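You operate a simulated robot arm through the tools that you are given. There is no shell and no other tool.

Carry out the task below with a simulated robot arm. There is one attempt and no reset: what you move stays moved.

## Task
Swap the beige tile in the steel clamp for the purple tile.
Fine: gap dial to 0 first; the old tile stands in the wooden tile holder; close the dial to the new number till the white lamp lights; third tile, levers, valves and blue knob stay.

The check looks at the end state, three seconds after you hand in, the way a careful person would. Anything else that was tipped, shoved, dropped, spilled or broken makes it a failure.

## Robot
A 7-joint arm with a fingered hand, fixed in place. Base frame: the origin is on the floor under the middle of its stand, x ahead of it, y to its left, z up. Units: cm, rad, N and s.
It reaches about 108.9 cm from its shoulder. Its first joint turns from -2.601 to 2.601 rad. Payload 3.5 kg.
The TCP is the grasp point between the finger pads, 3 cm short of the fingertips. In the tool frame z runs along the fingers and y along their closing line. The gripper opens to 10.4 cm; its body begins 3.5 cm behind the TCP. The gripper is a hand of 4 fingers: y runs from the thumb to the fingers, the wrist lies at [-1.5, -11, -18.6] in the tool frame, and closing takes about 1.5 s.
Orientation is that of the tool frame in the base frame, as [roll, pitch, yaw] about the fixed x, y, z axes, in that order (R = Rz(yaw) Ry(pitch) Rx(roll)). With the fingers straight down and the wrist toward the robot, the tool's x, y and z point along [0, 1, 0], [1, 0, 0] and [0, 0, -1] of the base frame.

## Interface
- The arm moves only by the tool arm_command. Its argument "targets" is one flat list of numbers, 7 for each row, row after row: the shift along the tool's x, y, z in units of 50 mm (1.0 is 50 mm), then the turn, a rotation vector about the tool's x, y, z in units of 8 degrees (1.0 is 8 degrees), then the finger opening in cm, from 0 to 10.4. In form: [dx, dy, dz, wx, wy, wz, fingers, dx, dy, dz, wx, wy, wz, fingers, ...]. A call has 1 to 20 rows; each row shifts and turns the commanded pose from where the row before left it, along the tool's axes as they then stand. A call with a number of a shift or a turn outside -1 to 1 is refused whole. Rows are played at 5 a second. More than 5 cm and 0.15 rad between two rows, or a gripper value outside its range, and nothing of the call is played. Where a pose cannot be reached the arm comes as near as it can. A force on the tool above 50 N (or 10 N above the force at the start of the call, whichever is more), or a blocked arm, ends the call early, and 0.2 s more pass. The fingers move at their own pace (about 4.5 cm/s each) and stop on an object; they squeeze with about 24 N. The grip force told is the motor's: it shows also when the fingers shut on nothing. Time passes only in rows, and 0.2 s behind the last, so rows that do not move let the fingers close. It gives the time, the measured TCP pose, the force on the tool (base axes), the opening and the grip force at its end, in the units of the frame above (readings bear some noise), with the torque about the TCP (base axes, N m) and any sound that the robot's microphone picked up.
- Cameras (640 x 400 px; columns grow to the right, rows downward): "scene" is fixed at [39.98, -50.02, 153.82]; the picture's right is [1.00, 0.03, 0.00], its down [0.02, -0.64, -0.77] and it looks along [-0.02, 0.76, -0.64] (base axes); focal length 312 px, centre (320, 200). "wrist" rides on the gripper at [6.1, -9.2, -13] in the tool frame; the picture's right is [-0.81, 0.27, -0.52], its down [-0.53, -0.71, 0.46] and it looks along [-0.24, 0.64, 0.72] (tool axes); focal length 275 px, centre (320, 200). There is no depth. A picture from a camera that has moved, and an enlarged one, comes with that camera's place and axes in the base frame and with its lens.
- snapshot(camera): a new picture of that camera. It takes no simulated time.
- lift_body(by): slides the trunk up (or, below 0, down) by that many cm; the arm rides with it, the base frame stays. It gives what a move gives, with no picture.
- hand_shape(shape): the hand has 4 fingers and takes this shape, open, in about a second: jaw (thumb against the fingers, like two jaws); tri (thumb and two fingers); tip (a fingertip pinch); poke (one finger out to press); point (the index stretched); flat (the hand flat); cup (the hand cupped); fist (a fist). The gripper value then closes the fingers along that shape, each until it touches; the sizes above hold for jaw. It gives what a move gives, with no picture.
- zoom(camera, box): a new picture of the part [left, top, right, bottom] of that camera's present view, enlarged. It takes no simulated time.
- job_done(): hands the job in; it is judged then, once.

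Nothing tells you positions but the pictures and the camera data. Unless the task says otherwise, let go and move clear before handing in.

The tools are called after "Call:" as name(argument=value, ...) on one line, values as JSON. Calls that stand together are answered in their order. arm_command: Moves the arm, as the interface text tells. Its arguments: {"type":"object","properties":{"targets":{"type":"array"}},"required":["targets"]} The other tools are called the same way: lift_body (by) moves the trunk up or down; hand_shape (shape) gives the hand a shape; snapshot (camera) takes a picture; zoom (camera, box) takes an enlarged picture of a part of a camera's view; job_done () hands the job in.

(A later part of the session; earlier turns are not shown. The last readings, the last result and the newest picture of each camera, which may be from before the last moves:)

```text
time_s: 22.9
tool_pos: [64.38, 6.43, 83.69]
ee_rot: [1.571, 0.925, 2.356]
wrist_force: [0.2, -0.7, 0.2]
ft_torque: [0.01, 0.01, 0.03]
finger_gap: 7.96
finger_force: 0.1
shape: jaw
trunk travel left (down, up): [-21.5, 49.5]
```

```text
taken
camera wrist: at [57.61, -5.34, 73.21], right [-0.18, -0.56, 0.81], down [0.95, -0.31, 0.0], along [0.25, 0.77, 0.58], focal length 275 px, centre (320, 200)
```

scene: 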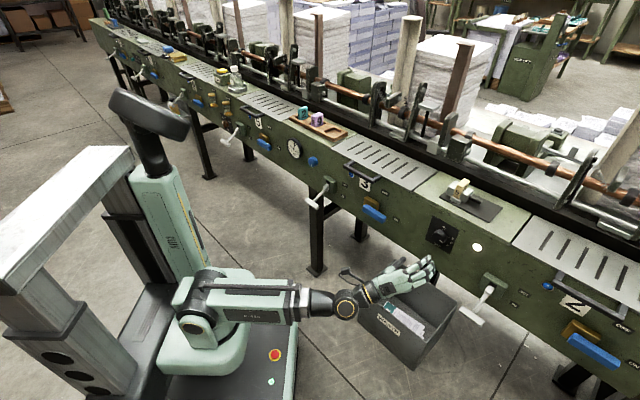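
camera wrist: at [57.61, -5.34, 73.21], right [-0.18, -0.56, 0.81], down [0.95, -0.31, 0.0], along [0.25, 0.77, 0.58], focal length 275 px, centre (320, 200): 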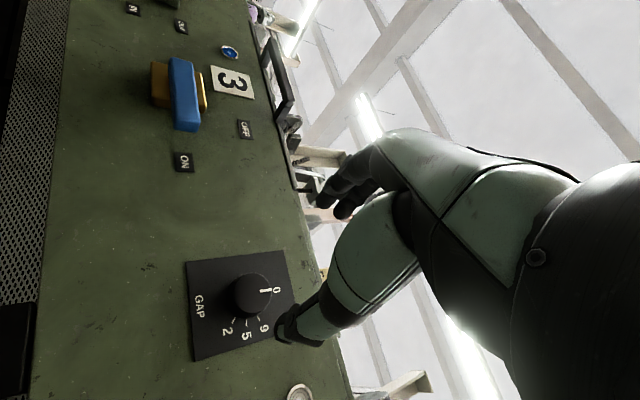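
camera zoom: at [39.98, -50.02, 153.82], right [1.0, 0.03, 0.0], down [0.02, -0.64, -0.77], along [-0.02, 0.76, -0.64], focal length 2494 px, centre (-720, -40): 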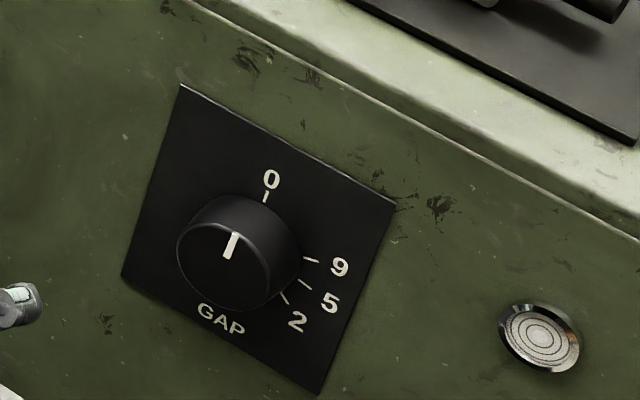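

The dial reads 0 and nothing else has moved. I'll undo the roll, raise the trunk, and tilt the hand back to point down.

Call:
arm_command(targets=[0, 0, 0, 0, 0, 1, 8, 0, 0, 0, 0, 0, 1, 8, 0, 0, 0, 0, 0, 1, 8, 0, 0, 0, 0, 0, 1, 8, 0, 0, 0, 0, 0, 1, 8, 0, 0, 0, 0, 0, 1, 8, 0, 0, 0, 0, 0, 0.625, 8, 0, 0, 0, 0, 0, 0, 8])

Call:
lift_body(by=31)

Call:
arm_command(targets=[0, 0, 0, 0.9375, 0, 0, 8, 0, 0, 0, 0.9375, 0, 0, 8, 0, 0, 0, 0.9375, 0, 0, 8, 0, 0, 0, 0.9375, 0, 0, 8, 0, 0, 0, 0.9375, 0, 0, 8, 0, 0, 0, 0.9375, 0, 0, 8, 0, 0, 0, 0.9375, 0, 0, 8, 0, 0, 0, 0.9375, 0, 0, 8, 0, 0, 0, 0.9375, 0, 0, 8, 0, 0, 0, 0.9375, 0, 0, 8, 0, 0, 0, 0.9375, 0, 0, 8, 0, 0, 0, 0.9375, 0, 0, 8, 0, 0, 0, 0, 0, 0, 8])

Call:
snapshot(camera="wrist")

Call:
zoom(camera="wrist", box=[250, 120, 350, 200])

Call:
zoom(camera="scene", box=[400, 90, 520, 220])

```text
time_s: 24.7
tool_pos: [64.42, 6.57, 83.63]
ee_rot: [1.57, -0.003, 2.356]
wrist_force: [0.8, 0.0, 0.6]
ft_torque: [-0.04, 0.01, -0.03]
finger_gap: 7.96
finger_force: 0.0
shape: jaw
trunk travel left (down, up): [-21.5, 49.5]
```

```text
time_s: 27.8
tool_pos: [64.31, 6.54, 114.58]
ee_rot: [1.572, 0.0, 2.353]
wrist_force: [1.0, -0.3, 1.1]
ft_torque: [0.03, -0.03, 0.02]
finger_gap: 7.96
finger_force: 0.0
shape: jaw
trunk travel left (down, up): [-52.5, 18.5]
```

```text
time_s: 30.6
tool_pos: [64.38, 6.46, 114.55]
ee_rot: [-3.14, 0.0, 2.355]
wrist_force: [0.3, -0.6, -0.6]
ft_torque: [0.02, 0.03, -0.02]
finger_gap: 7.99
finger_force: 0.1
shape: jaw
trunk travel left (down, up): [-52.5, 18.5]
```

```text
taken
camera wrist: at [53.45, 4.36, 127.59], right [0.77, -0.38, 0.52], down [-0.13, -0.88, -0.45], along [0.63, 0.28, -0.73], focal length 275 px, centre (320, 200)
```

wrist: 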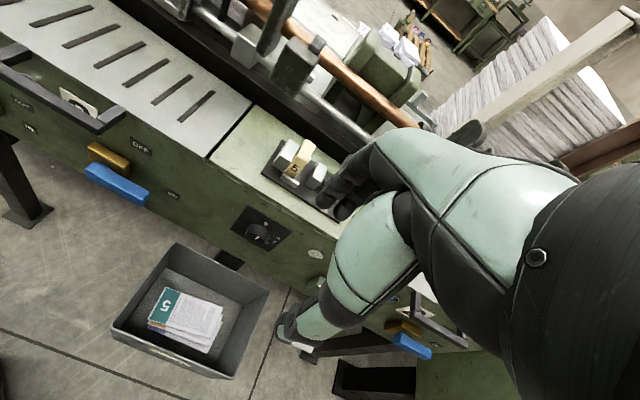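

```text
5.00 times, centred on (300, 160) of wrist
camera zoom: at [53.45, 4.36, 127.59], right [0.77, -0.38, 0.52], down [-0.13, -0.88, -0.45], along [0.63, 0.28, -0.73], focal length 1376 px, centre (420, 400)
```

zoom: 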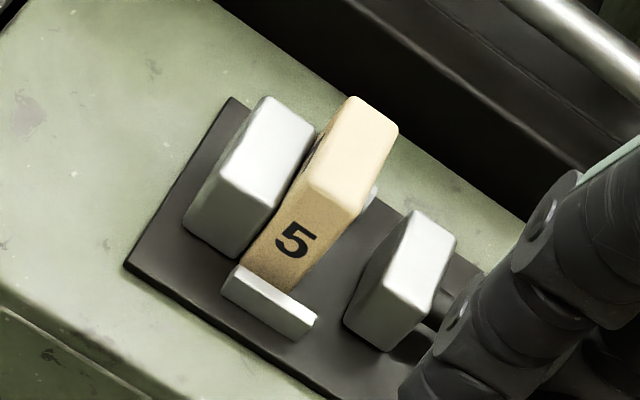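

```text
3.08 times, centred on (460, 155) of scene
camera zoom: at [39.98, -50.02, 153.82], right [1.0, 0.03, 0.0], down [0.02, -0.64, -0.77], along [-0.02, 0.76, -0.64], focal length 959 px, centre (-111, 338)
```

zoom: 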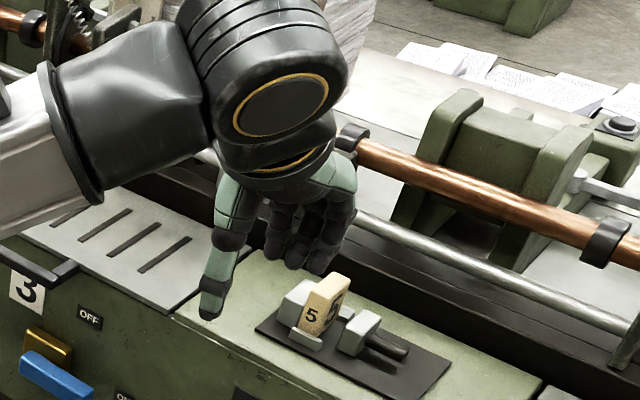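

The hand is pointing down again and the jaw gap is open around the beige tile. Before grasping, I want each finger's sideways position so the pads land squarely on the narrow tile.

Call:
zoom(camera="scene", box=[415, 140, 475, 195])

Call:
zoom(camera="wrist", box=[270, 120, 410, 360])

```text
7.27 times, centred on (445, 168) of scene
camera zoom: at [39.98, -50.02, 153.82], right [1.0, 0.03, 0.0], down [0.02, -0.64, -0.77], along [-0.02, 0.76, -0.64], focal length 2267 px, centre (-589, 436)
```

zoom: 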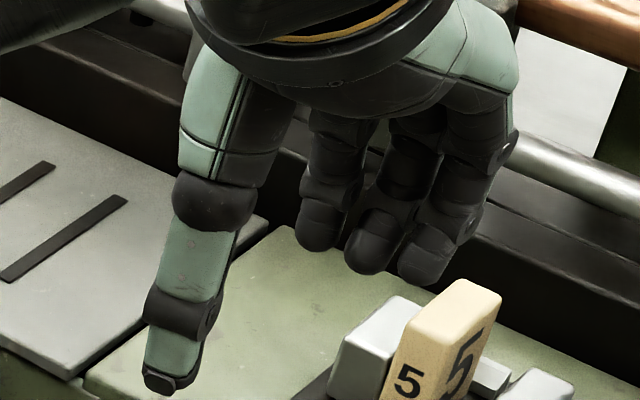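

```text
1.67 times, centred on (340, 240) of wrist
camera zoom: at [53.45, 4.36, 127.59], right [0.77, -0.38, 0.52], down [-0.13, -0.88, -0.45], along [0.63, 0.28, -0.73], focal length 459 px, centre (287, 133)
```

zoom: 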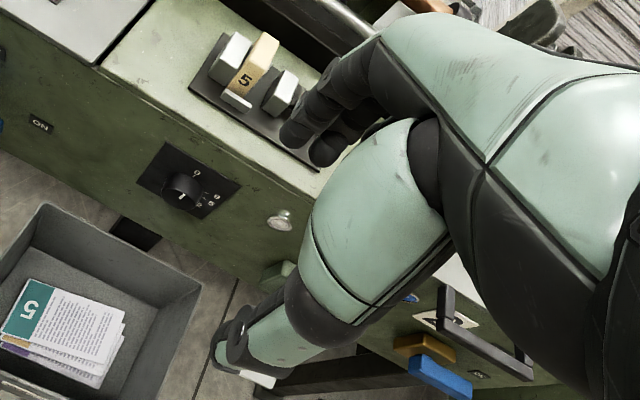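

In jaw shape the thumb is at x≈0, with index and middle at ±0.8. The ring finger at −2.4 would sweep into the clamp's moving jaw. The "tri" shape (thumb and two fingers) should avoid that, so I'll try it here in free space.

Call:
hand_shape(shape="tri")

Call:
zoom(camera="scene", box=[415, 140, 475, 195])

Call:
zoom(camera="wrist", box=[270, 120, 410, 360])

```text
time_s: 31.5
tool_pos: [64.41, 6.46, 114.53]
ee_rot: [3.141, -0.001, 2.357]
wrist_force: [-0.2, 0.2, -1.0]
ft_torque: [0.01, 0.03, -0.01]
finger_gap: 10.37
finger_force: 0.1
shape: tri
trunk travel left (down, up): [-52.5, 18.5]
```

```text
7.27 times, centred on (445, 168) of scene
camera zoom: at [39.98, -50.02, 153.82], right [1.0, 0.03, 0.0], down [0.02, -0.64, -0.77], along [-0.02, 0.76, -0.64], focal length 2267 px, centre (-589, 436)
```

zoom: 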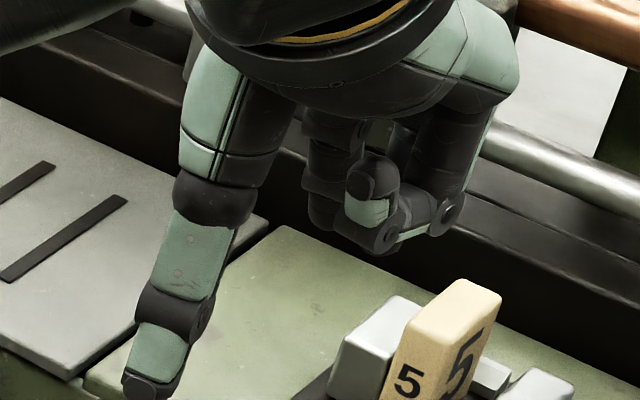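

```text
1.67 times, centred on (340, 240) of wrist
camera zoom: at [53.46, 4.34, 127.58], right [0.77, -0.38, 0.52], down [-0.13, -0.88, -0.46], along [0.63, 0.28, -0.72], focal length 459 px, centre (287, 133)
```

zoom: 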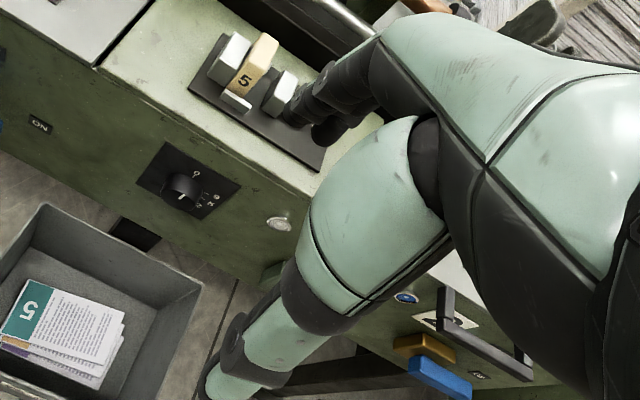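

The ring finger is tucked out of the way. I'll set the opening to about 6.5 cm and check where the two fingers and thumb sit.

Call:
arm_command(targets=[0, 0, 0, 0, 0, 0, 6.5, 0, 0, 0, 0, 0, 0, 6.5, 0, 0, 0, 0, 0, 0, 6.5])

Call:
zoom(camera="scene", box=[415, 140, 475, 195])

Call:
zoom(camera="wrist", box=[270, 120, 410, 360])

```text
time_s: 32.3
tool_pos: [64.44, 6.45, 114.64]
ee_rot: [-3.141, 0.0, 2.357]
wrist_force: [0.0, 0.1, 0.4]
ft_torque: [0.04, 0.0, 0.03]
finger_gap: 6.55
finger_force: 0.1
shape: tri
trunk travel left (down, up): [-52.5, 18.5]
```

```text
7.27 times, centred on (445, 168) of scene
camera zoom: at [39.98, -50.02, 153.82], right [1.0, 0.03, 0.0], down [0.02, -0.64, -0.77], along [-0.02, 0.76, -0.64], focal length 2267 px, centre (-589, 436)
```

zoom: 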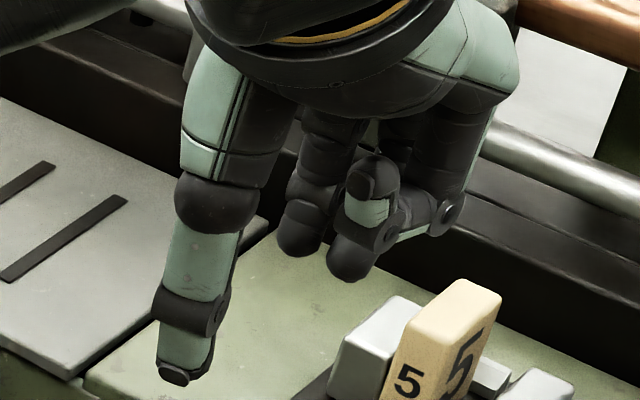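

```text
1.67 times, centred on (340, 240) of wrist
camera zoom: at [53.46, 4.34, 127.58], right [0.77, -0.38, 0.52], down [-0.13, -0.88, -0.46], along [0.63, 0.28, -0.72], focal length 459 px, centre (287, 133)
```

zoom: 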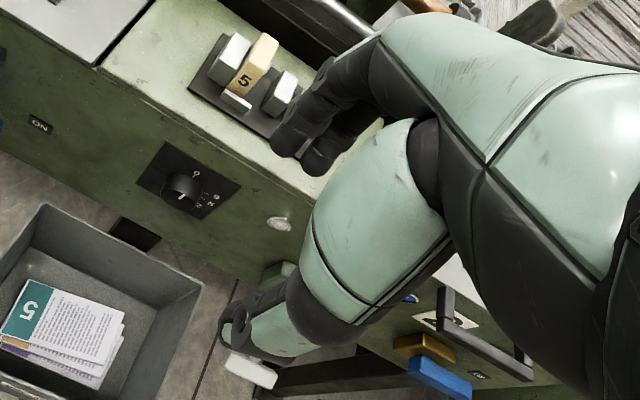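

With 6.5 cm opening in tri shape the fingers sit symmetrically about the TCP. I'll move horizontally above the beige tile and check before descending.

Call:
arm_command(targets=[0.0533, 0.7557, 0, 0, 0, 0, 6.5, 0.0533, 0.7557, 0, 0, 0, 0, 6.5, 0.0533, 0.7557, 0, 0, 0, 0, 6.5, 0.0533, 0.7557, 0, 0, 0, 0, 6.5, 0.0533, 0.7557, 0, 0, 0, 0, 6.5, 0.0533, 0.7557, 0, 0, 0, 0, 6.5, 0, 0, 0, 0, 0, 0, 6.5])

Call:
snapshot(camera="wrist")

Call:
zoom(camera="scene", box=[420, 120, 520, 215])

```text
time_s: 33.9
tool_pos: [79.27, 23.8, 114.63]
ee_rot: [3.141, -0.001, 2.356]
wrist_force: [0.2, 0.7, 0.9]
ft_torque: [0.01, -0.01, -0.01]
finger_gap: 6.49
finger_force: 0.0
shape: tri
trunk travel left (down, up): [-52.5, 18.5]
```

```text
taken
camera wrist: at [68.29, 21.64, 127.7], right [0.77, -0.38, 0.52], down [-0.13, -0.88, -0.46], along [0.63, 0.28, -0.72], focal length 275 px, centre (320, 200)
```

wrist: 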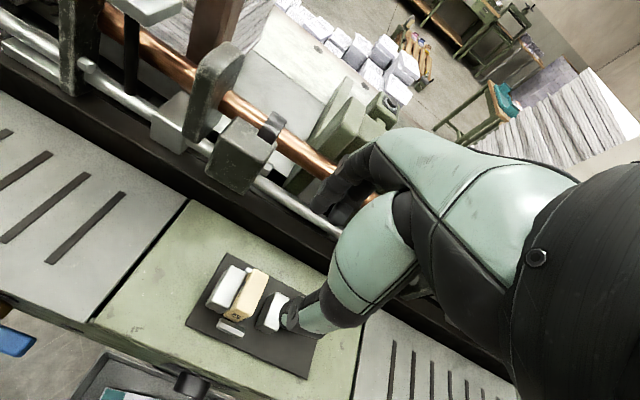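

```text
4.21 times, centred on (470, 168) of scene
camera zoom: at [39.98, -50.02, 153.82], right [1.0, 0.03, 0.0], down [0.02, -0.64, -0.77], along [-0.02, 0.76, -0.64], focal length 1313 px, centre (-312, 337)
```

zoom: 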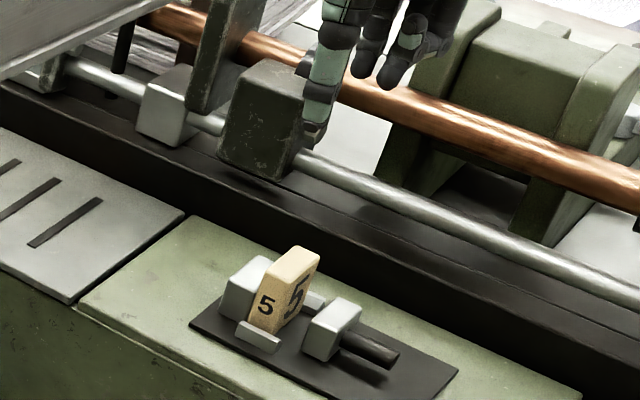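

Call:
zoom(camera="wrist", box=[180, 240, 300, 380])

Call:
zoom(camera="wrist", box=[200, 255, 270, 345])

```text
2.86 times, centred on (240, 310) of wrist
camera zoom: at [68.29, 21.64, 127.7], right [0.77, -0.38, 0.52], down [-0.13, -0.88, -0.46], along [0.63, 0.28, -0.72], focal length 786 px, centre (549, -114)
```

zoom: 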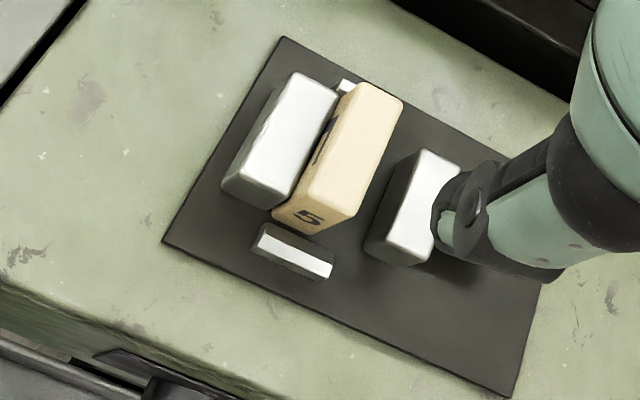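

```text
4.44 times, centred on (235, 300) of wrist
camera zoom: at [68.29, 21.64, 127.7], right [0.77, -0.38, 0.52], down [-0.13, -0.88, -0.46], along [0.63, 0.28, -0.72], focal length 1224 px, centre (698, -244)
```

zoom: 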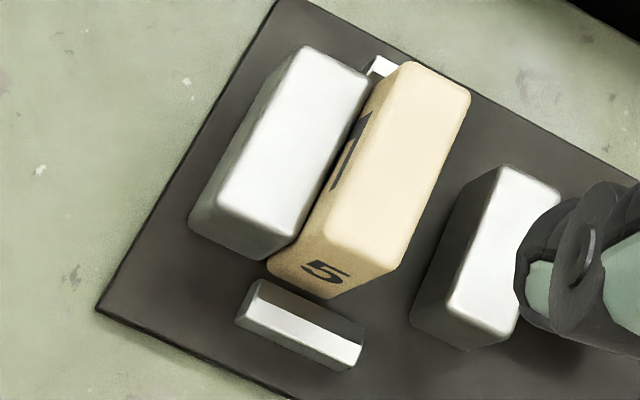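

The wrist view puts the beige tile's centre at u≈39.2, w≈73.2. I'll nudge to that and descend most of the way.

Call:
arm_command(targets=[-0.01, 0.06, 0, 0, 0, 0, 6.5, 0, 0, 0.65, 0, 0, 0, 6.5, 0, 0, 0.65, 0, 0, 0, 6.5, 0, 0, 0.65, 0, 0, 0, 6.5, 0, 0, 0.45, 0, 0, 0, 6.5, 0, 0, 0, 0, 0, 0, 6.5])

Call:
snapshot(camera="wrist")

Call:
zoom(camera="scene", box=[430, 150, 500, 215])

```text
time_s: 35.3
tool_pos: [79.58, 23.78, 102.38]
ee_rot: [3.141, -0.001, 2.356]
wrist_force: [-1.5, 1.4, -0.5]
ft_torque: [0.03, 0.04, 0.0]
finger_gap: 6.52
finger_force: 0.0
shape: tri
trunk travel left (down, up): [-52.5, 18.5]
```

```text
taken
camera wrist: at [68.49, 21.6, 115.4], right [0.77, -0.38, 0.52], down [-0.13, -0.88, -0.46], along [0.63, 0.28, -0.72], focal length 275 px, centre (320, 200)
```

wrist: 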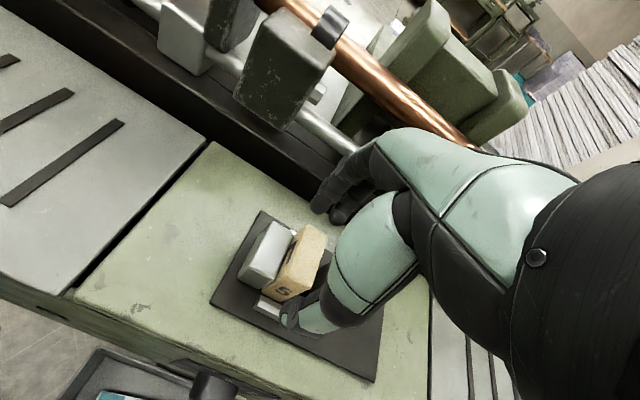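

```text
6.15 times, centred on (465, 182) of scene
camera zoom: at [39.98, -50.02, 153.82], right [1.0, 0.03, 0.0], down [0.02, -0.64, -0.77], along [-0.02, 0.76, -0.64], focal length 1919 px, centre (-572, 308)
```

zoom: 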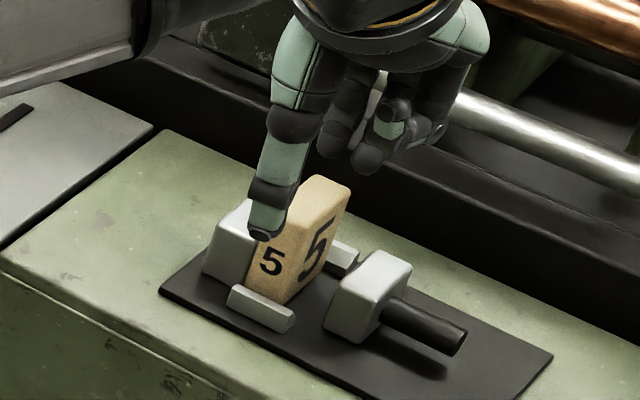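

Call:
zoom(camera="wrist", box=[220, 150, 400, 350])

Call:
zoom(camera="scene", box=[450, 165, 485, 200])

```text
2.00 times, centred on (310, 250) of wrist
camera zoom: at [68.49, 21.6, 115.4], right [0.77, -0.38, 0.52], down [-0.13, -0.88, -0.46], along [0.63, 0.28, -0.72], focal length 551 px, centre (340, 100)
```

zoom: 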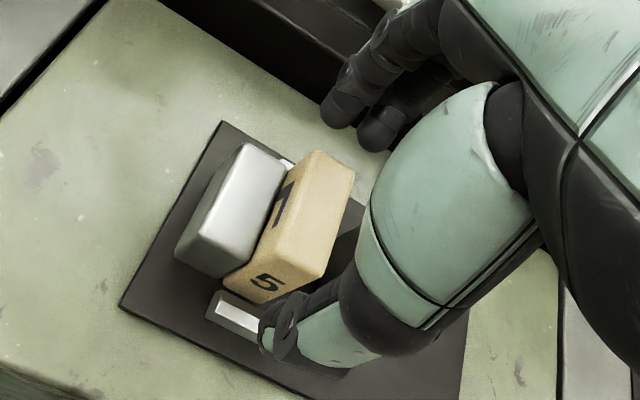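

```text
11.43 times, centred on (468, 182) of scene
camera zoom: at [39.98, -50.02, 153.82], right [1.0, 0.03, 0.0], down [0.02, -0.64, -0.77], along [-0.02, 0.76, -0.64], focal length 3563 px, centre (-1366, 400)
```

zoom: 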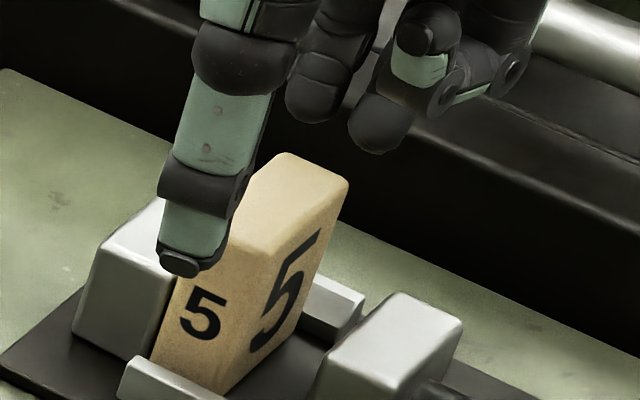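

The tile is centred between thumb and fingers to within 0.15 cm. I'll descend the last 3.2 cm.

Call:
arm_command(targets=[0.02, 0.01, 0.22, 0, 0, 0, 6.5, 0, 0, 0.22, 0, 0, 0, 6.5, 0, 0, 0.2, 0, 0, 0, 6.5, 0, 0, 0, 0, 0, 0, 6.5])

Call:
zoom(camera="wrist", box=[220, 150, 400, 350])

Call:
zoom(camera="scene", box=[450, 170, 490, 210])

```text
time_s: 36.3
tool_pos: [79.44, 23.97, 99.35]
ee_rot: [-3.141, -0.001, 2.356]
wrist_force: [-0.2, 0.2, -0.8]
ft_torque: [0.02, 0.02, 0.01]
finger_gap: 6.51
finger_force: 0.0
shape: tri
trunk travel left (down, up): [-52.5, 18.5]
```

```text
2.00 times, centred on (310, 250) of wrist
camera zoom: at [68.59, 21.84, 112.37], right [0.77, -0.38, 0.52], down [-0.13, -0.88, -0.46], along [0.63, 0.28, -0.72], focal length 551 px, centre (340, 100)
```

zoom: 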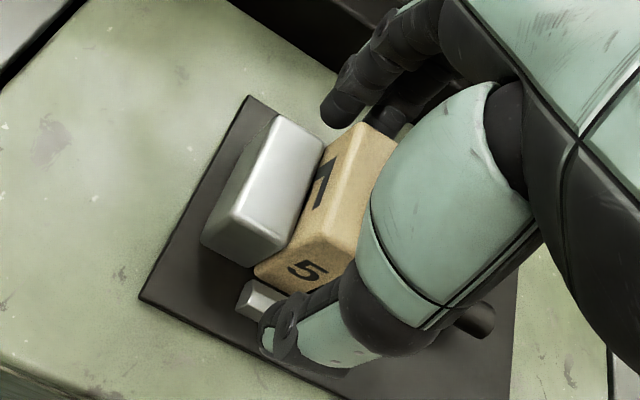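

```text
10.00 times, centred on (470, 190) of scene
camera zoom: at [39.98, -50.02, 153.82], right [1.0, 0.03, 0.0], down [0.02, -0.64, -0.77], along [-0.02, 0.76, -0.64], focal length 3118 px, centre (-1180, 300)
```

zoom: 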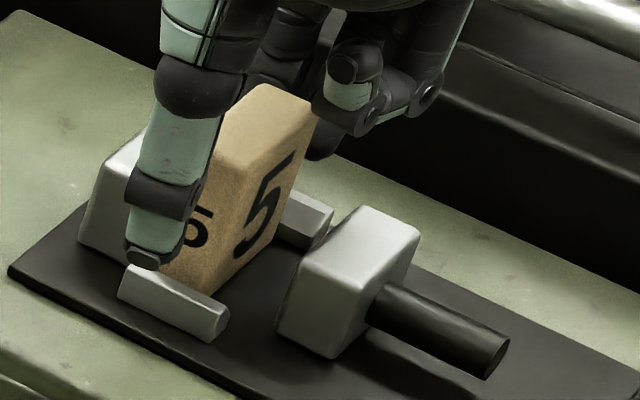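

The fingers straddle the tile front and back, clear of the jaws. I'll close the grip now.

Call:
arm_command(targets=[0, 0, 0, 0, 0, 0, 5.5, 0, 0, 0, 0, 0, 0, 5, 0, 0, 0, 0, 0, 0, 4.5, 0, 0, 0, 0, 0, 0, 4, 0, 0, 0, 0, 0, 0, 3, 0, 0, 0, 0, 0, 0, 2.5, 0, 0, 0, 0, 0, 0, 2.5, 0, 0, 0, 0, 0, 0, 2.5])

Call:
zoom(camera="wrist", box=[220, 150, 400, 350])

Call:
zoom(camera="scene", box=[450, 170, 490, 210])

```text
time_s: 38.1
tool_pos: [79.63, 23.96, 99.35]
ee_rot: [-3.14, -0.001, 2.355]
wrist_force: [9.3, 4.7, 3.1]
ft_torque: [0.17, -0.25, 0.02]
finger_gap: 3.95
finger_force: 24.8
shape: tri
trunk travel left (down, up): [-52.5, 18.5]
```

```text
2.00 times, centred on (310, 250) of wrist
camera zoom: at [68.65, 21.88, 112.37], right [0.77, -0.38, 0.52], down [-0.13, -0.88, -0.46], along [0.63, 0.28, -0.72], focal length 551 px, centre (340, 100)
```

zoom: 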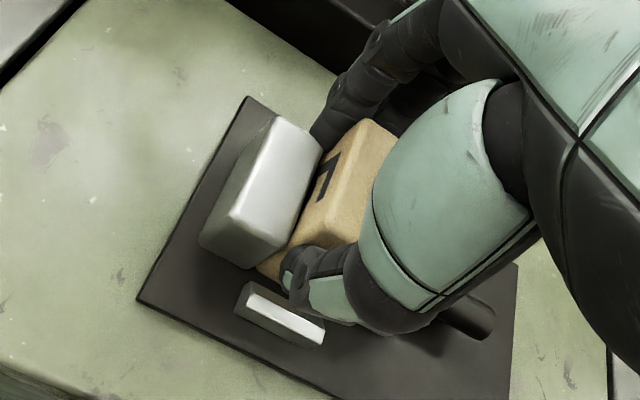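

```text
10.00 times, centred on (470, 190) of scene
camera zoom: at [39.98, -50.02, 153.82], right [1.0, 0.03, 0.0], down [0.02, -0.64, -0.77], along [-0.02, 0.76, -0.64], focal length 3118 px, centre (-1180, 300)
```

zoom: 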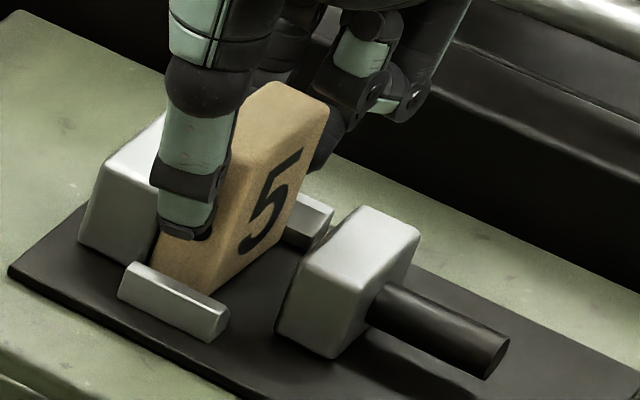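

The grip holds at 3.95 cm with 24.8 N. I'll ease slightly backward to relieve side load and lift slowly.

Call:
arm_command(targets=[0, 0.03, -0.1, 0, 0, 0, 2.5, 0, 0, -0.2, 0, 0, 0, 2.5, 0, 0, -0.3, 0, 0, 0, 2.5, 0, 0, 0, 0, 0, 0, 2.5])

Call:
zoom(camera="wrist", box=[220, 150, 400, 350])

Call:
zoom(camera="scene", box=[440, 160, 490, 210])

```text
time_s: 39.1
tool_pos: [79.49, 24.1, 102.21]
ee_rot: [3.14, -0.001, 2.357]
wrist_force: [0.8, -0.7, -0.1]
ft_torque: [-0.04, -0.03, 0.0]
finger_gap: 3.84
finger_force: 23.6
shape: tri
trunk travel left (down, up): [-52.5, 18.5]
```

```text
2.00 times, centred on (310, 250) of wrist
camera zoom: at [68.64, 21.92, 115.28], right [0.77, -0.38, 0.52], down [-0.13, -0.88, -0.46], along [0.63, 0.28, -0.72], focal length 551 px, centre (340, 100)
```

zoom: 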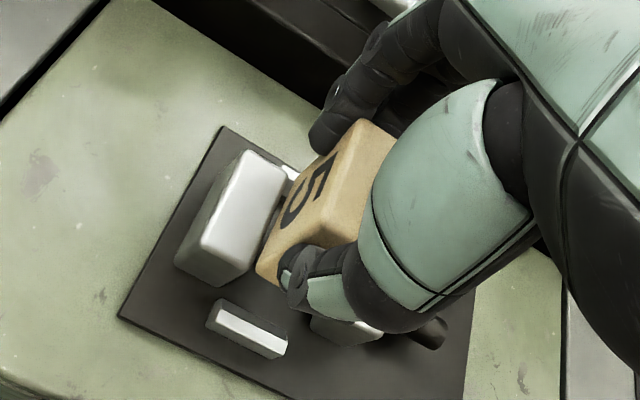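

```text
8.00 times, centred on (465, 185) of scene
camera zoom: at [39.98, -50.02, 153.82], right [1.0, 0.03, 0.0], down [0.02, -0.64, -0.77], along [-0.02, 0.76, -0.64], focal length 2494 px, centre (-840, 320)
```

zoom: 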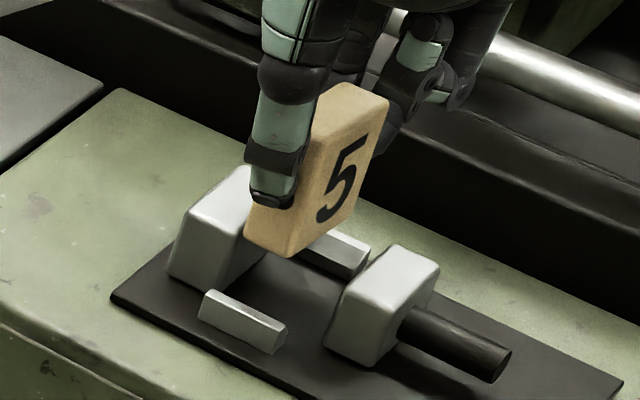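

The beige tile is out of the clamp and upright. I'll raise it to z≈113, back away over the front edge, and check it in the hand.

Call:
arm_command(targets=[0, 0, -0.5, 0, 0, 0, 2.5, 0, 0, -0.6, 0, 0, 0, 2.5, 0, 0, -0.6, 0, 0, 0, 2.5, 0, 0, -0.5, 0, 0, 0, 2.5, 0, -0.6, 0, 0, 0, 0, 2.5, 0, -0.7, 0, 0, 0, 0, 2.5, 0, -0.7, 0, 0, 0, 0, 2.5, 0, 0, 0, 0, 0, 0, 2.5])

Call:
zoom(camera="wrist", box=[220, 150, 400, 350])

Call:
zoom(camera="scene", box=[410, 130, 490, 210])

```text
time_s: 40.9
tool_pos: [72.6, 16.92, 113.59]
ee_rot: [3.141, 0.001, 2.356]
wrist_force: [-0.6, 0.2, -0.1]
ft_torque: [-0.03, 0.0, 0.0]
finger_gap: 3.85
finger_force: 24.2
shape: tri
trunk travel left (down, up): [-52.5, 18.5]
```

```text
2.00 times, centred on (310, 250) of wrist
camera zoom: at [61.62, 14.86, 126.48], right [0.77, -0.38, 0.52], down [-0.13, -0.88, -0.46], along [0.63, 0.28, -0.72], focal length 551 px, centre (340, 100)
```

zoom: 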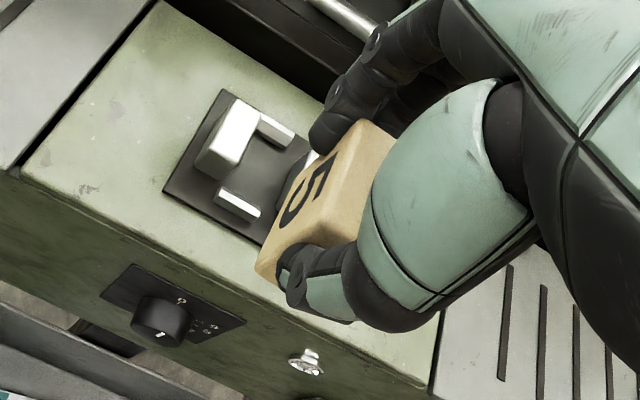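

```text
5.00 times, centred on (450, 170) of scene
camera zoom: at [39.98, -50.02, 153.82], right [1.0, 0.03, 0.0], down [0.02, -0.64, -0.77], along [-0.02, 0.76, -0.64], focal length 1559 px, centre (-330, 350)
```

zoom: 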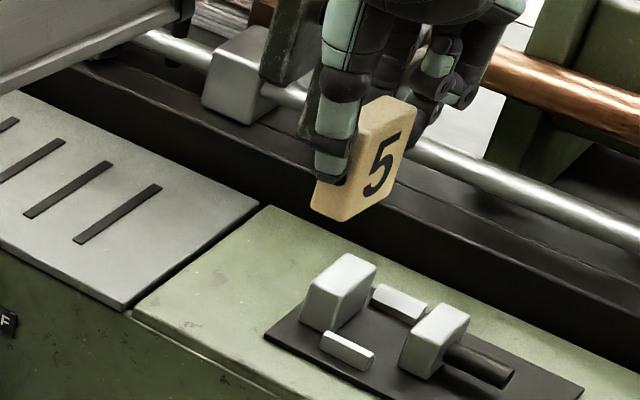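

Call:
zoom(camera="scene", box=[442, 144, 472, 179])

Call:
zoom(camera="wrist", box=[280, 200, 360, 310])

```text
11.43 times, centred on (457, 162) of scene
camera zoom: at [39.98, -50.02, 153.82], right [1.0, 0.03, 0.0], down [0.02, -0.64, -0.77], along [-0.02, 0.76, -0.64], focal length 3563 px, centre (-1246, 640)
```

zoom: 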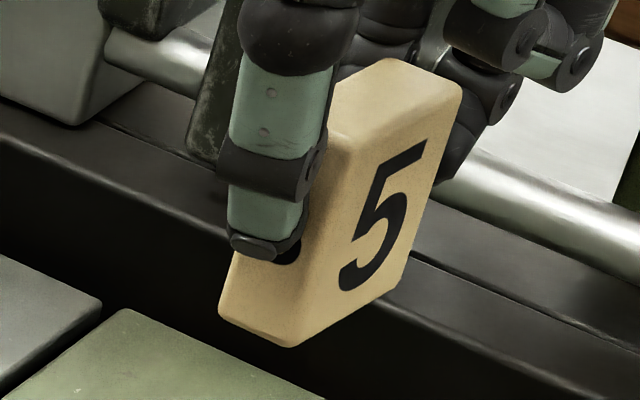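

```text
3.64 times, centred on (320, 255) of wrist
camera zoom: at [61.62, 14.86, 126.48], right [0.77, -0.38, 0.52], down [-0.13, -0.88, -0.46], along [0.63, 0.28, -0.72], focal length 1001 px, centre (320, 0)
```

zoom: 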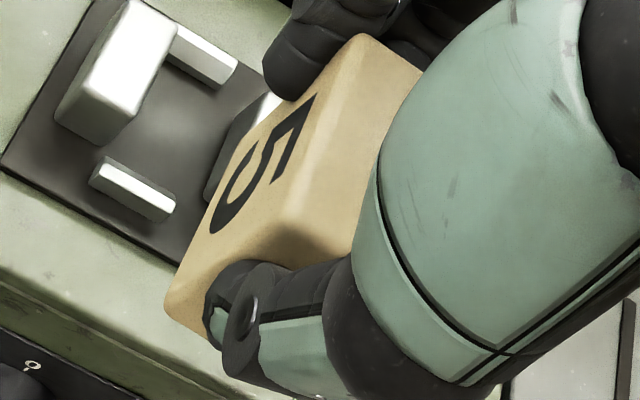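

The tile is held upright with no slip. I'll carry it along the machine at this height to the empty recess (u≈−14.5), staying over the front edge.

Call:
arm_command(targets=[0.4, 0, 0, 0, 0, 0, 2.5, 0.77, 0, 0, 0, 0, 0, 2.5, 0.77, 0, 0, 0, 0, 0, 2.5, 0.77, 0, 0, 0, 0, 0, 2.5, 0.77, 0, 0, 0, 0, 0, 2.5, 0.77, 0, 0, 0, 0, 0, 2.5, 0.77, 0, 0, 0, 0, 0, 2.5, 0.77, 0, 0, 0, 0, 0, 2.5, 0.77, 0, 0, 0, 0, 0, 2.5, 0.77, 0, 0, 0, 0, 0, 2.5, 0.77, 0, 0, 0, 0, 0, 2.5, 0.77, 0, 0, 0, 0, 0, 2.5, 0.77, 0, 0, 0, 0, 0, 2.5, 0.77, 0, 0, 0, 0, 0, 2.5, 0.4, 0, 0, 0, 0, 0, 2.5, 0, 0, 0, 0, 0, 0, 2.5])

Call:
snapshot(camera="wrist")

Call:
snapshot(camera="scene")

```text
time_s: 44.3
tool_pos: [34.38, 55.15, 113.45]
ee_rot: [3.14, 0.002, 2.356]
wrist_force: [0.2, -0.5, 0.0]
ft_torque: [0.0, 0.02, 0.02]
finger_gap: 3.83
finger_force: 24.4
shape: tri
trunk travel left (down, up): [-52.5, 18.5]
```

```text
taken
camera wrist: at [23.4, 53.03, 126.42], right [0.77, -0.38, 0.52], down [-0.13, -0.88, -0.46], along [0.63, 0.28, -0.72], focal length 275 px, centre (320, 200)
```

wrist: 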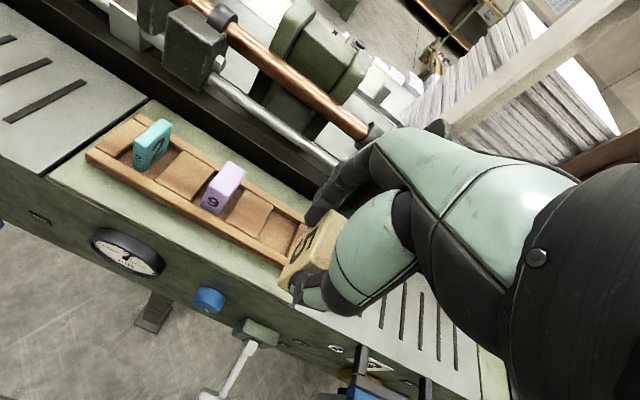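

```text
taken
```

scene: 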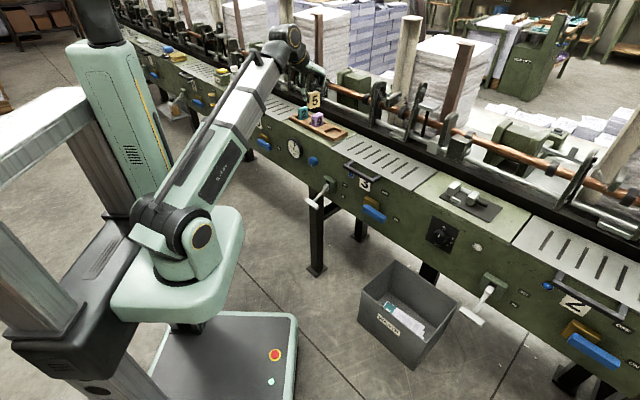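

Call:
zoom(camera="wrist", box=[80, 100, 340, 320])

Call:
zoom(camera="wrist", box=[190, 150, 320, 280])

Call:
zoom(camera="scene", box=[285, 80, 365, 145])

```text
1.82 times, centred on (210, 210) of wrist
camera zoom: at [23.4, 53.03, 126.42], right [0.77, -0.38, 0.52], down [-0.13, -0.88, -0.46], along [0.63, 0.28, -0.72], focal length 500 px, centre (520, 182)
```

zoom: 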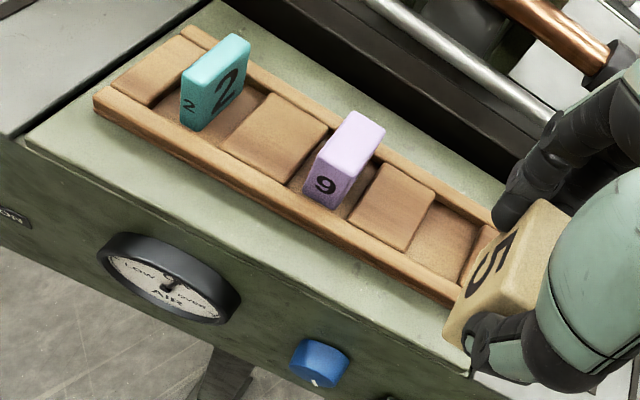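

```text
3.08 times, centred on (255, 215) of wrist
camera zoom: at [23.4, 53.03, 126.42], right [0.77, -0.38, 0.52], down [-0.13, -0.88, -0.46], along [0.63, 0.28, -0.72], focal length 847 px, centre (520, 154)
```

zoom: 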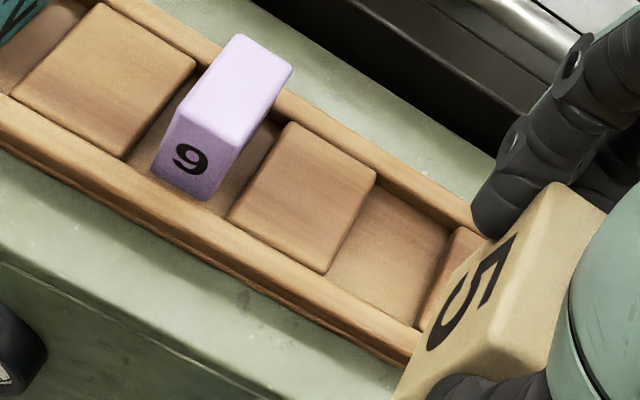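

```text
6.15 times, centred on (325, 112) of scene
camera zoom: at [39.98, -50.02, 153.82], right [1.0, 0.03, 0.0], down [0.02, -0.64, -0.77], along [-0.02, 0.76, -0.64], focal length 1919 px, centre (289, 738)
```

zoom: 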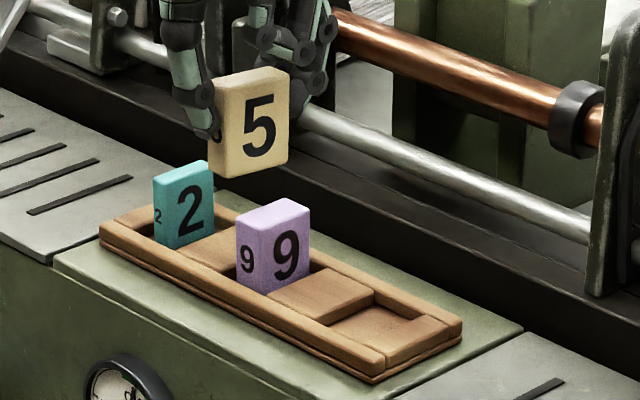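

The wrist and scene views agree on the empty recess: u −16.4…−11.9, w 70.7…76.1, rail tops at z≈95.9. The held tile is centred on the TCP. I'll move over the recess and descend part way.

Call:
arm_command(targets=[-0.043, 0.672, 0, 0, 0, 0, 2.5, -0.043, 0.672, 0, 0, 0, 0, 2.5, -0.043, 0.672, 0, 0, 0, 0, 2.5, 0, 0, 0.4, 0, 0, 0, 2.5, 0, 0, 0.5, 0, 0, 0, 2.5, 0, 0, 0.5, 0, 0, 0, 2.5, 0, 0, 0.4, 0, 0, 0, 2.5, 0, 0, 0, 0, 0, 0, 2.5])

Call:
snapshot(camera="wrist")

Call:
zoom(camera="scene", box=[290, 80, 370, 145])

```text
time_s: 46.1
tool_pos: [41.98, 61.83, 104.28]
ee_rot: [3.14, -0.001, 2.355]
wrist_force: [-1.2, 0.3, -1.2]
ft_torque: [0.03, 0.02, 0.01]
finger_gap: 3.85
finger_force: 24.3
shape: tri
trunk travel left (down, up): [-52.5, 18.5]
```

```text
taken
camera wrist: at [31.04, 59.76, 117.32], right [0.77, -0.38, 0.52], down [-0.13, -0.88, -0.46], along [0.63, 0.28, -0.72], focal length 275 px, centre (320, 200)
```

wrist: 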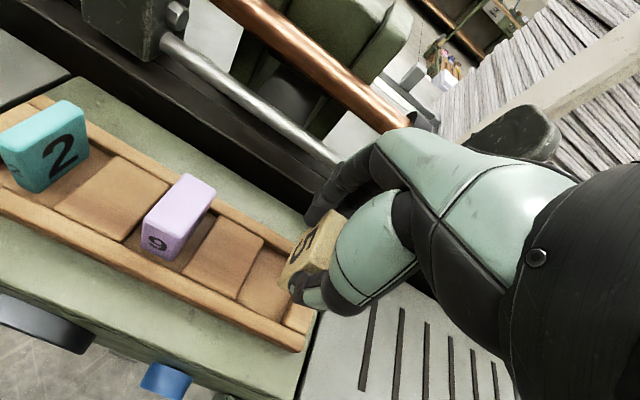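

```text
6.15 times, centred on (330, 112) of scene
camera zoom: at [39.98, -50.02, 153.82], right [1.0, 0.03, 0.0], down [0.02, -0.64, -0.77], along [-0.02, 0.76, -0.64], focal length 1919 px, centre (258, 738)
```

zoom: 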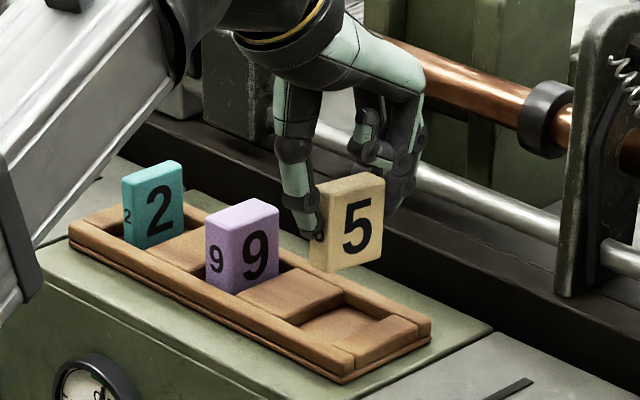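

Call:
zoom(camera="wrist", box=[170, 180, 350, 360])

Call:
zoom(camera="scene", box=[320, 100, 365, 145])

```text
2.22 times, centred on (260, 270) of wrist
camera zoom: at [31.04, 59.76, 117.32], right [0.77, -0.38, 0.52], down [-0.13, -0.88, -0.46], along [0.63, 0.28, -0.72], focal length 612 px, centre (453, 44)
```

zoom: 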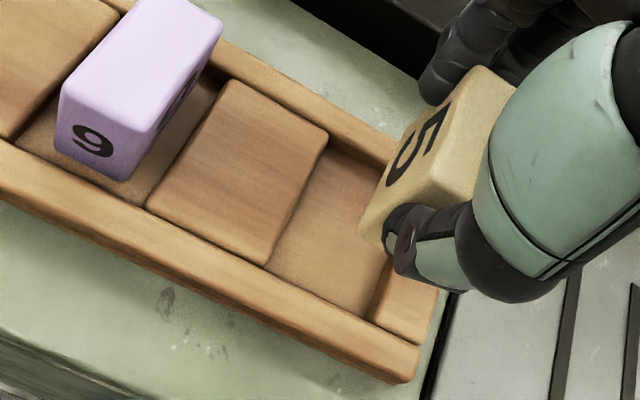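

```text
8.89 times, centred on (342, 122) of scene
camera zoom: at [39.98, -50.02, 153.82], right [1.0, 0.03, 0.0], down [0.02, -0.64, -0.77], along [-0.02, 0.76, -0.64], focal length 2771 px, centre (120, 889)
```

zoom: 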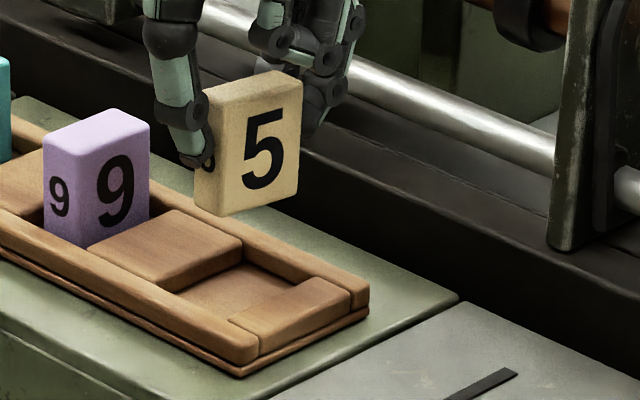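

The tile is well inside the recess footprint. I'll descend to just above the floor, then use small steps with force feedback.

Call:
arm_command(targets=[0.02, -0.02, 0.3, 0, 0, 0, 2.5, 0, 0, 0.3, 0, 0, 0, 2.5, 0, 0, 0.2, 0, 0, 0, 2.5, 0, 0, 0, 0, 0, 0, 2.5])

Call:
zoom(camera="scene", box=[320, 100, 365, 145])

Call:
zoom(camera="wrist", box=[200, 180, 380, 360])

```text
time_s: 47.1
tool_pos: [41.91, 61.98, 100.26]
ee_rot: [3.141, 0.0, 2.356]
wrist_force: [-0.6, 0.0, -0.7]
ft_torque: [0.0, 0.01, 0.03]
finger_gap: 3.82
finger_force: 23.8
shape: tri
trunk travel left (down, up): [-52.5, 18.5]
```

```text
8.89 times, centred on (342, 122) of scene
camera zoom: at [39.98, -50.02, 153.82], right [1.0, 0.03, 0.0], down [0.02, -0.64, -0.77], along [-0.02, 0.76, -0.64], focal length 2771 px, centre (120, 889)
```

zoom: 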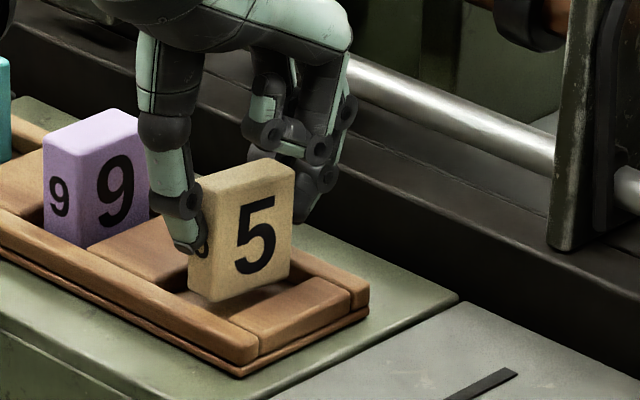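

```text
2.22 times, centred on (290, 270) of wrist
camera zoom: at [30.85, 59.7, 113.32], right [0.77, -0.38, 0.52], down [-0.13, -0.88, -0.46], along [0.63, 0.28, -0.72], focal length 612 px, centre (387, 44)
```

zoom: 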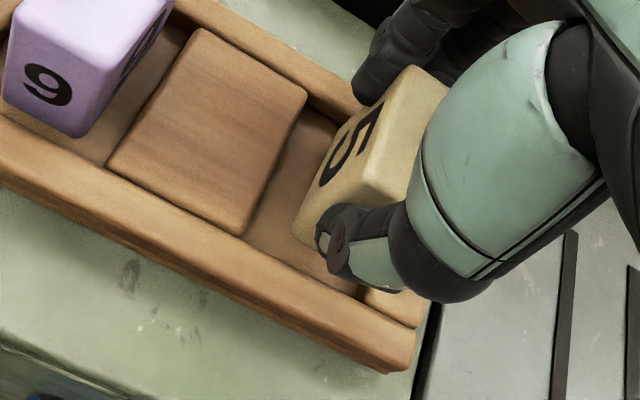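

Call:
arm_command(targets=[0, 0, 0.06, 0, 0, 0, 2.5, 0, 0, 0.04, 0, 0, 0, 2.5, 0, 0, 0, 0, 0, 0, 2.5])

Call:
arm_command(targets=[0, 0, 0.04, 0, 0, 0, 2.5, 0, 0, 0, 0, 0, 0, 2.5])

Call:
zoom(camera="scene", box=[325, 105, 355, 140])

```text
time_s: 47.9
tool_pos: [41.86, 61.95, 99.92]
ee_rot: [3.142, 0.001, 2.355]
wrist_force: [-0.7, 0.7, -0.7]
ft_torque: [-0.01, -0.02, 0.02]
finger_gap: 3.82
finger_force: 24.1
shape: tri
trunk travel left (down, up): [-52.5, 18.5]
```

```text
time_s: 48.5
tool_pos: [41.79, 61.83, 99.68]
ee_rot: [3.141, 0.001, 2.357]
wrist_force: [1.1, -0.5, -1.3]
ft_torque: [-0.01, 0.03, 0.0]
finger_gap: 3.85
finger_force: 23.9
shape: tri
trunk travel left (down, up): [-52.5, 18.5]
```

```text
11.43 times, centred on (340, 122) of scene
camera zoom: at [39.98, -50.02, 153.82], right [1.0, 0.03, 0.0], down [0.02, -0.64, -0.77], along [-0.02, 0.76, -0.64], focal length 3563 px, centre (91, 1086)
```

zoom: 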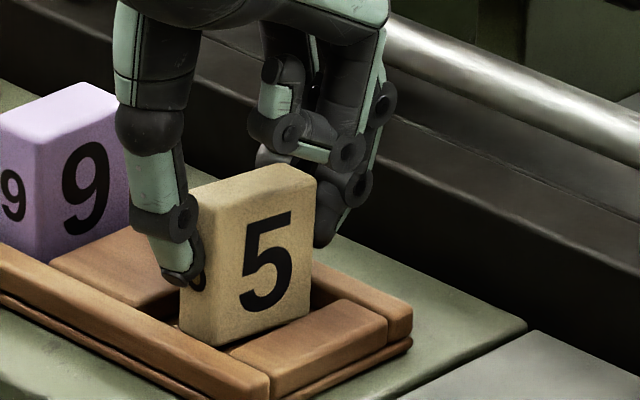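

Call:
arm_command(targets=[0, 0, 0.04, 0, 0, 0, 2.5, 0, 0, 0, 0, 0, 0, 2.5])

Call:
arm_command(targets=[0, 0, 0.03, 0, 0, 0, 2.5, 0, 0, 0, 0, 0, 0, 2.5])

Call:
zoom(camera="scene", box=[325, 105, 355, 140])

```text
time_s: 49.1
tool_pos: [41.89, 61.86, 99.58]
ee_rot: [3.14, -0.002, 2.356]
wrist_force: [-0.5, 0.3, 1.7]
ft_torque: [0.02, -0.04, 0.03]
finger_gap: 3.68
finger_force: 23.9
shape: tri
trunk travel left (down, up): [-52.5, 18.5]
```

```text
time_s: 49.7
tool_pos: [41.73, 61.84, 99.45]
ee_rot: [3.139, 0.0, 2.357]
wrist_force: [-1.5, 1.1, 7.0]
ft_torque: [0.11, -0.12, 0.08]
finger_gap: 3.69
finger_force: 23.8
shape: tri
trunk travel left (down, up): [-52.5, 18.5]
```

```text
11.43 times, centred on (340, 122) of scene
camera zoom: at [39.98, -50.02, 153.82], right [1.0, 0.03, 0.0], down [0.02, -0.64, -0.77], along [-0.02, 0.76, -0.64], focal length 3563 px, centre (91, 1086)
```

zoom: 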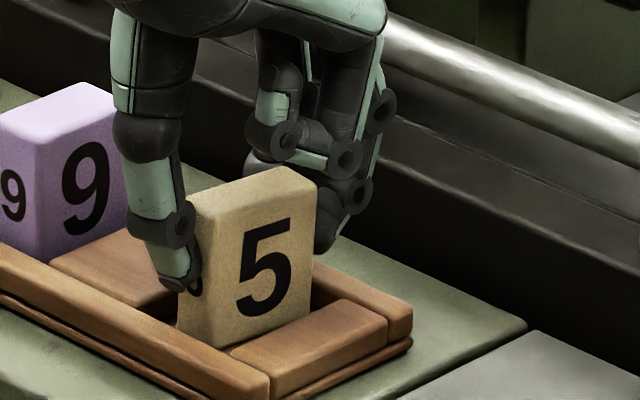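

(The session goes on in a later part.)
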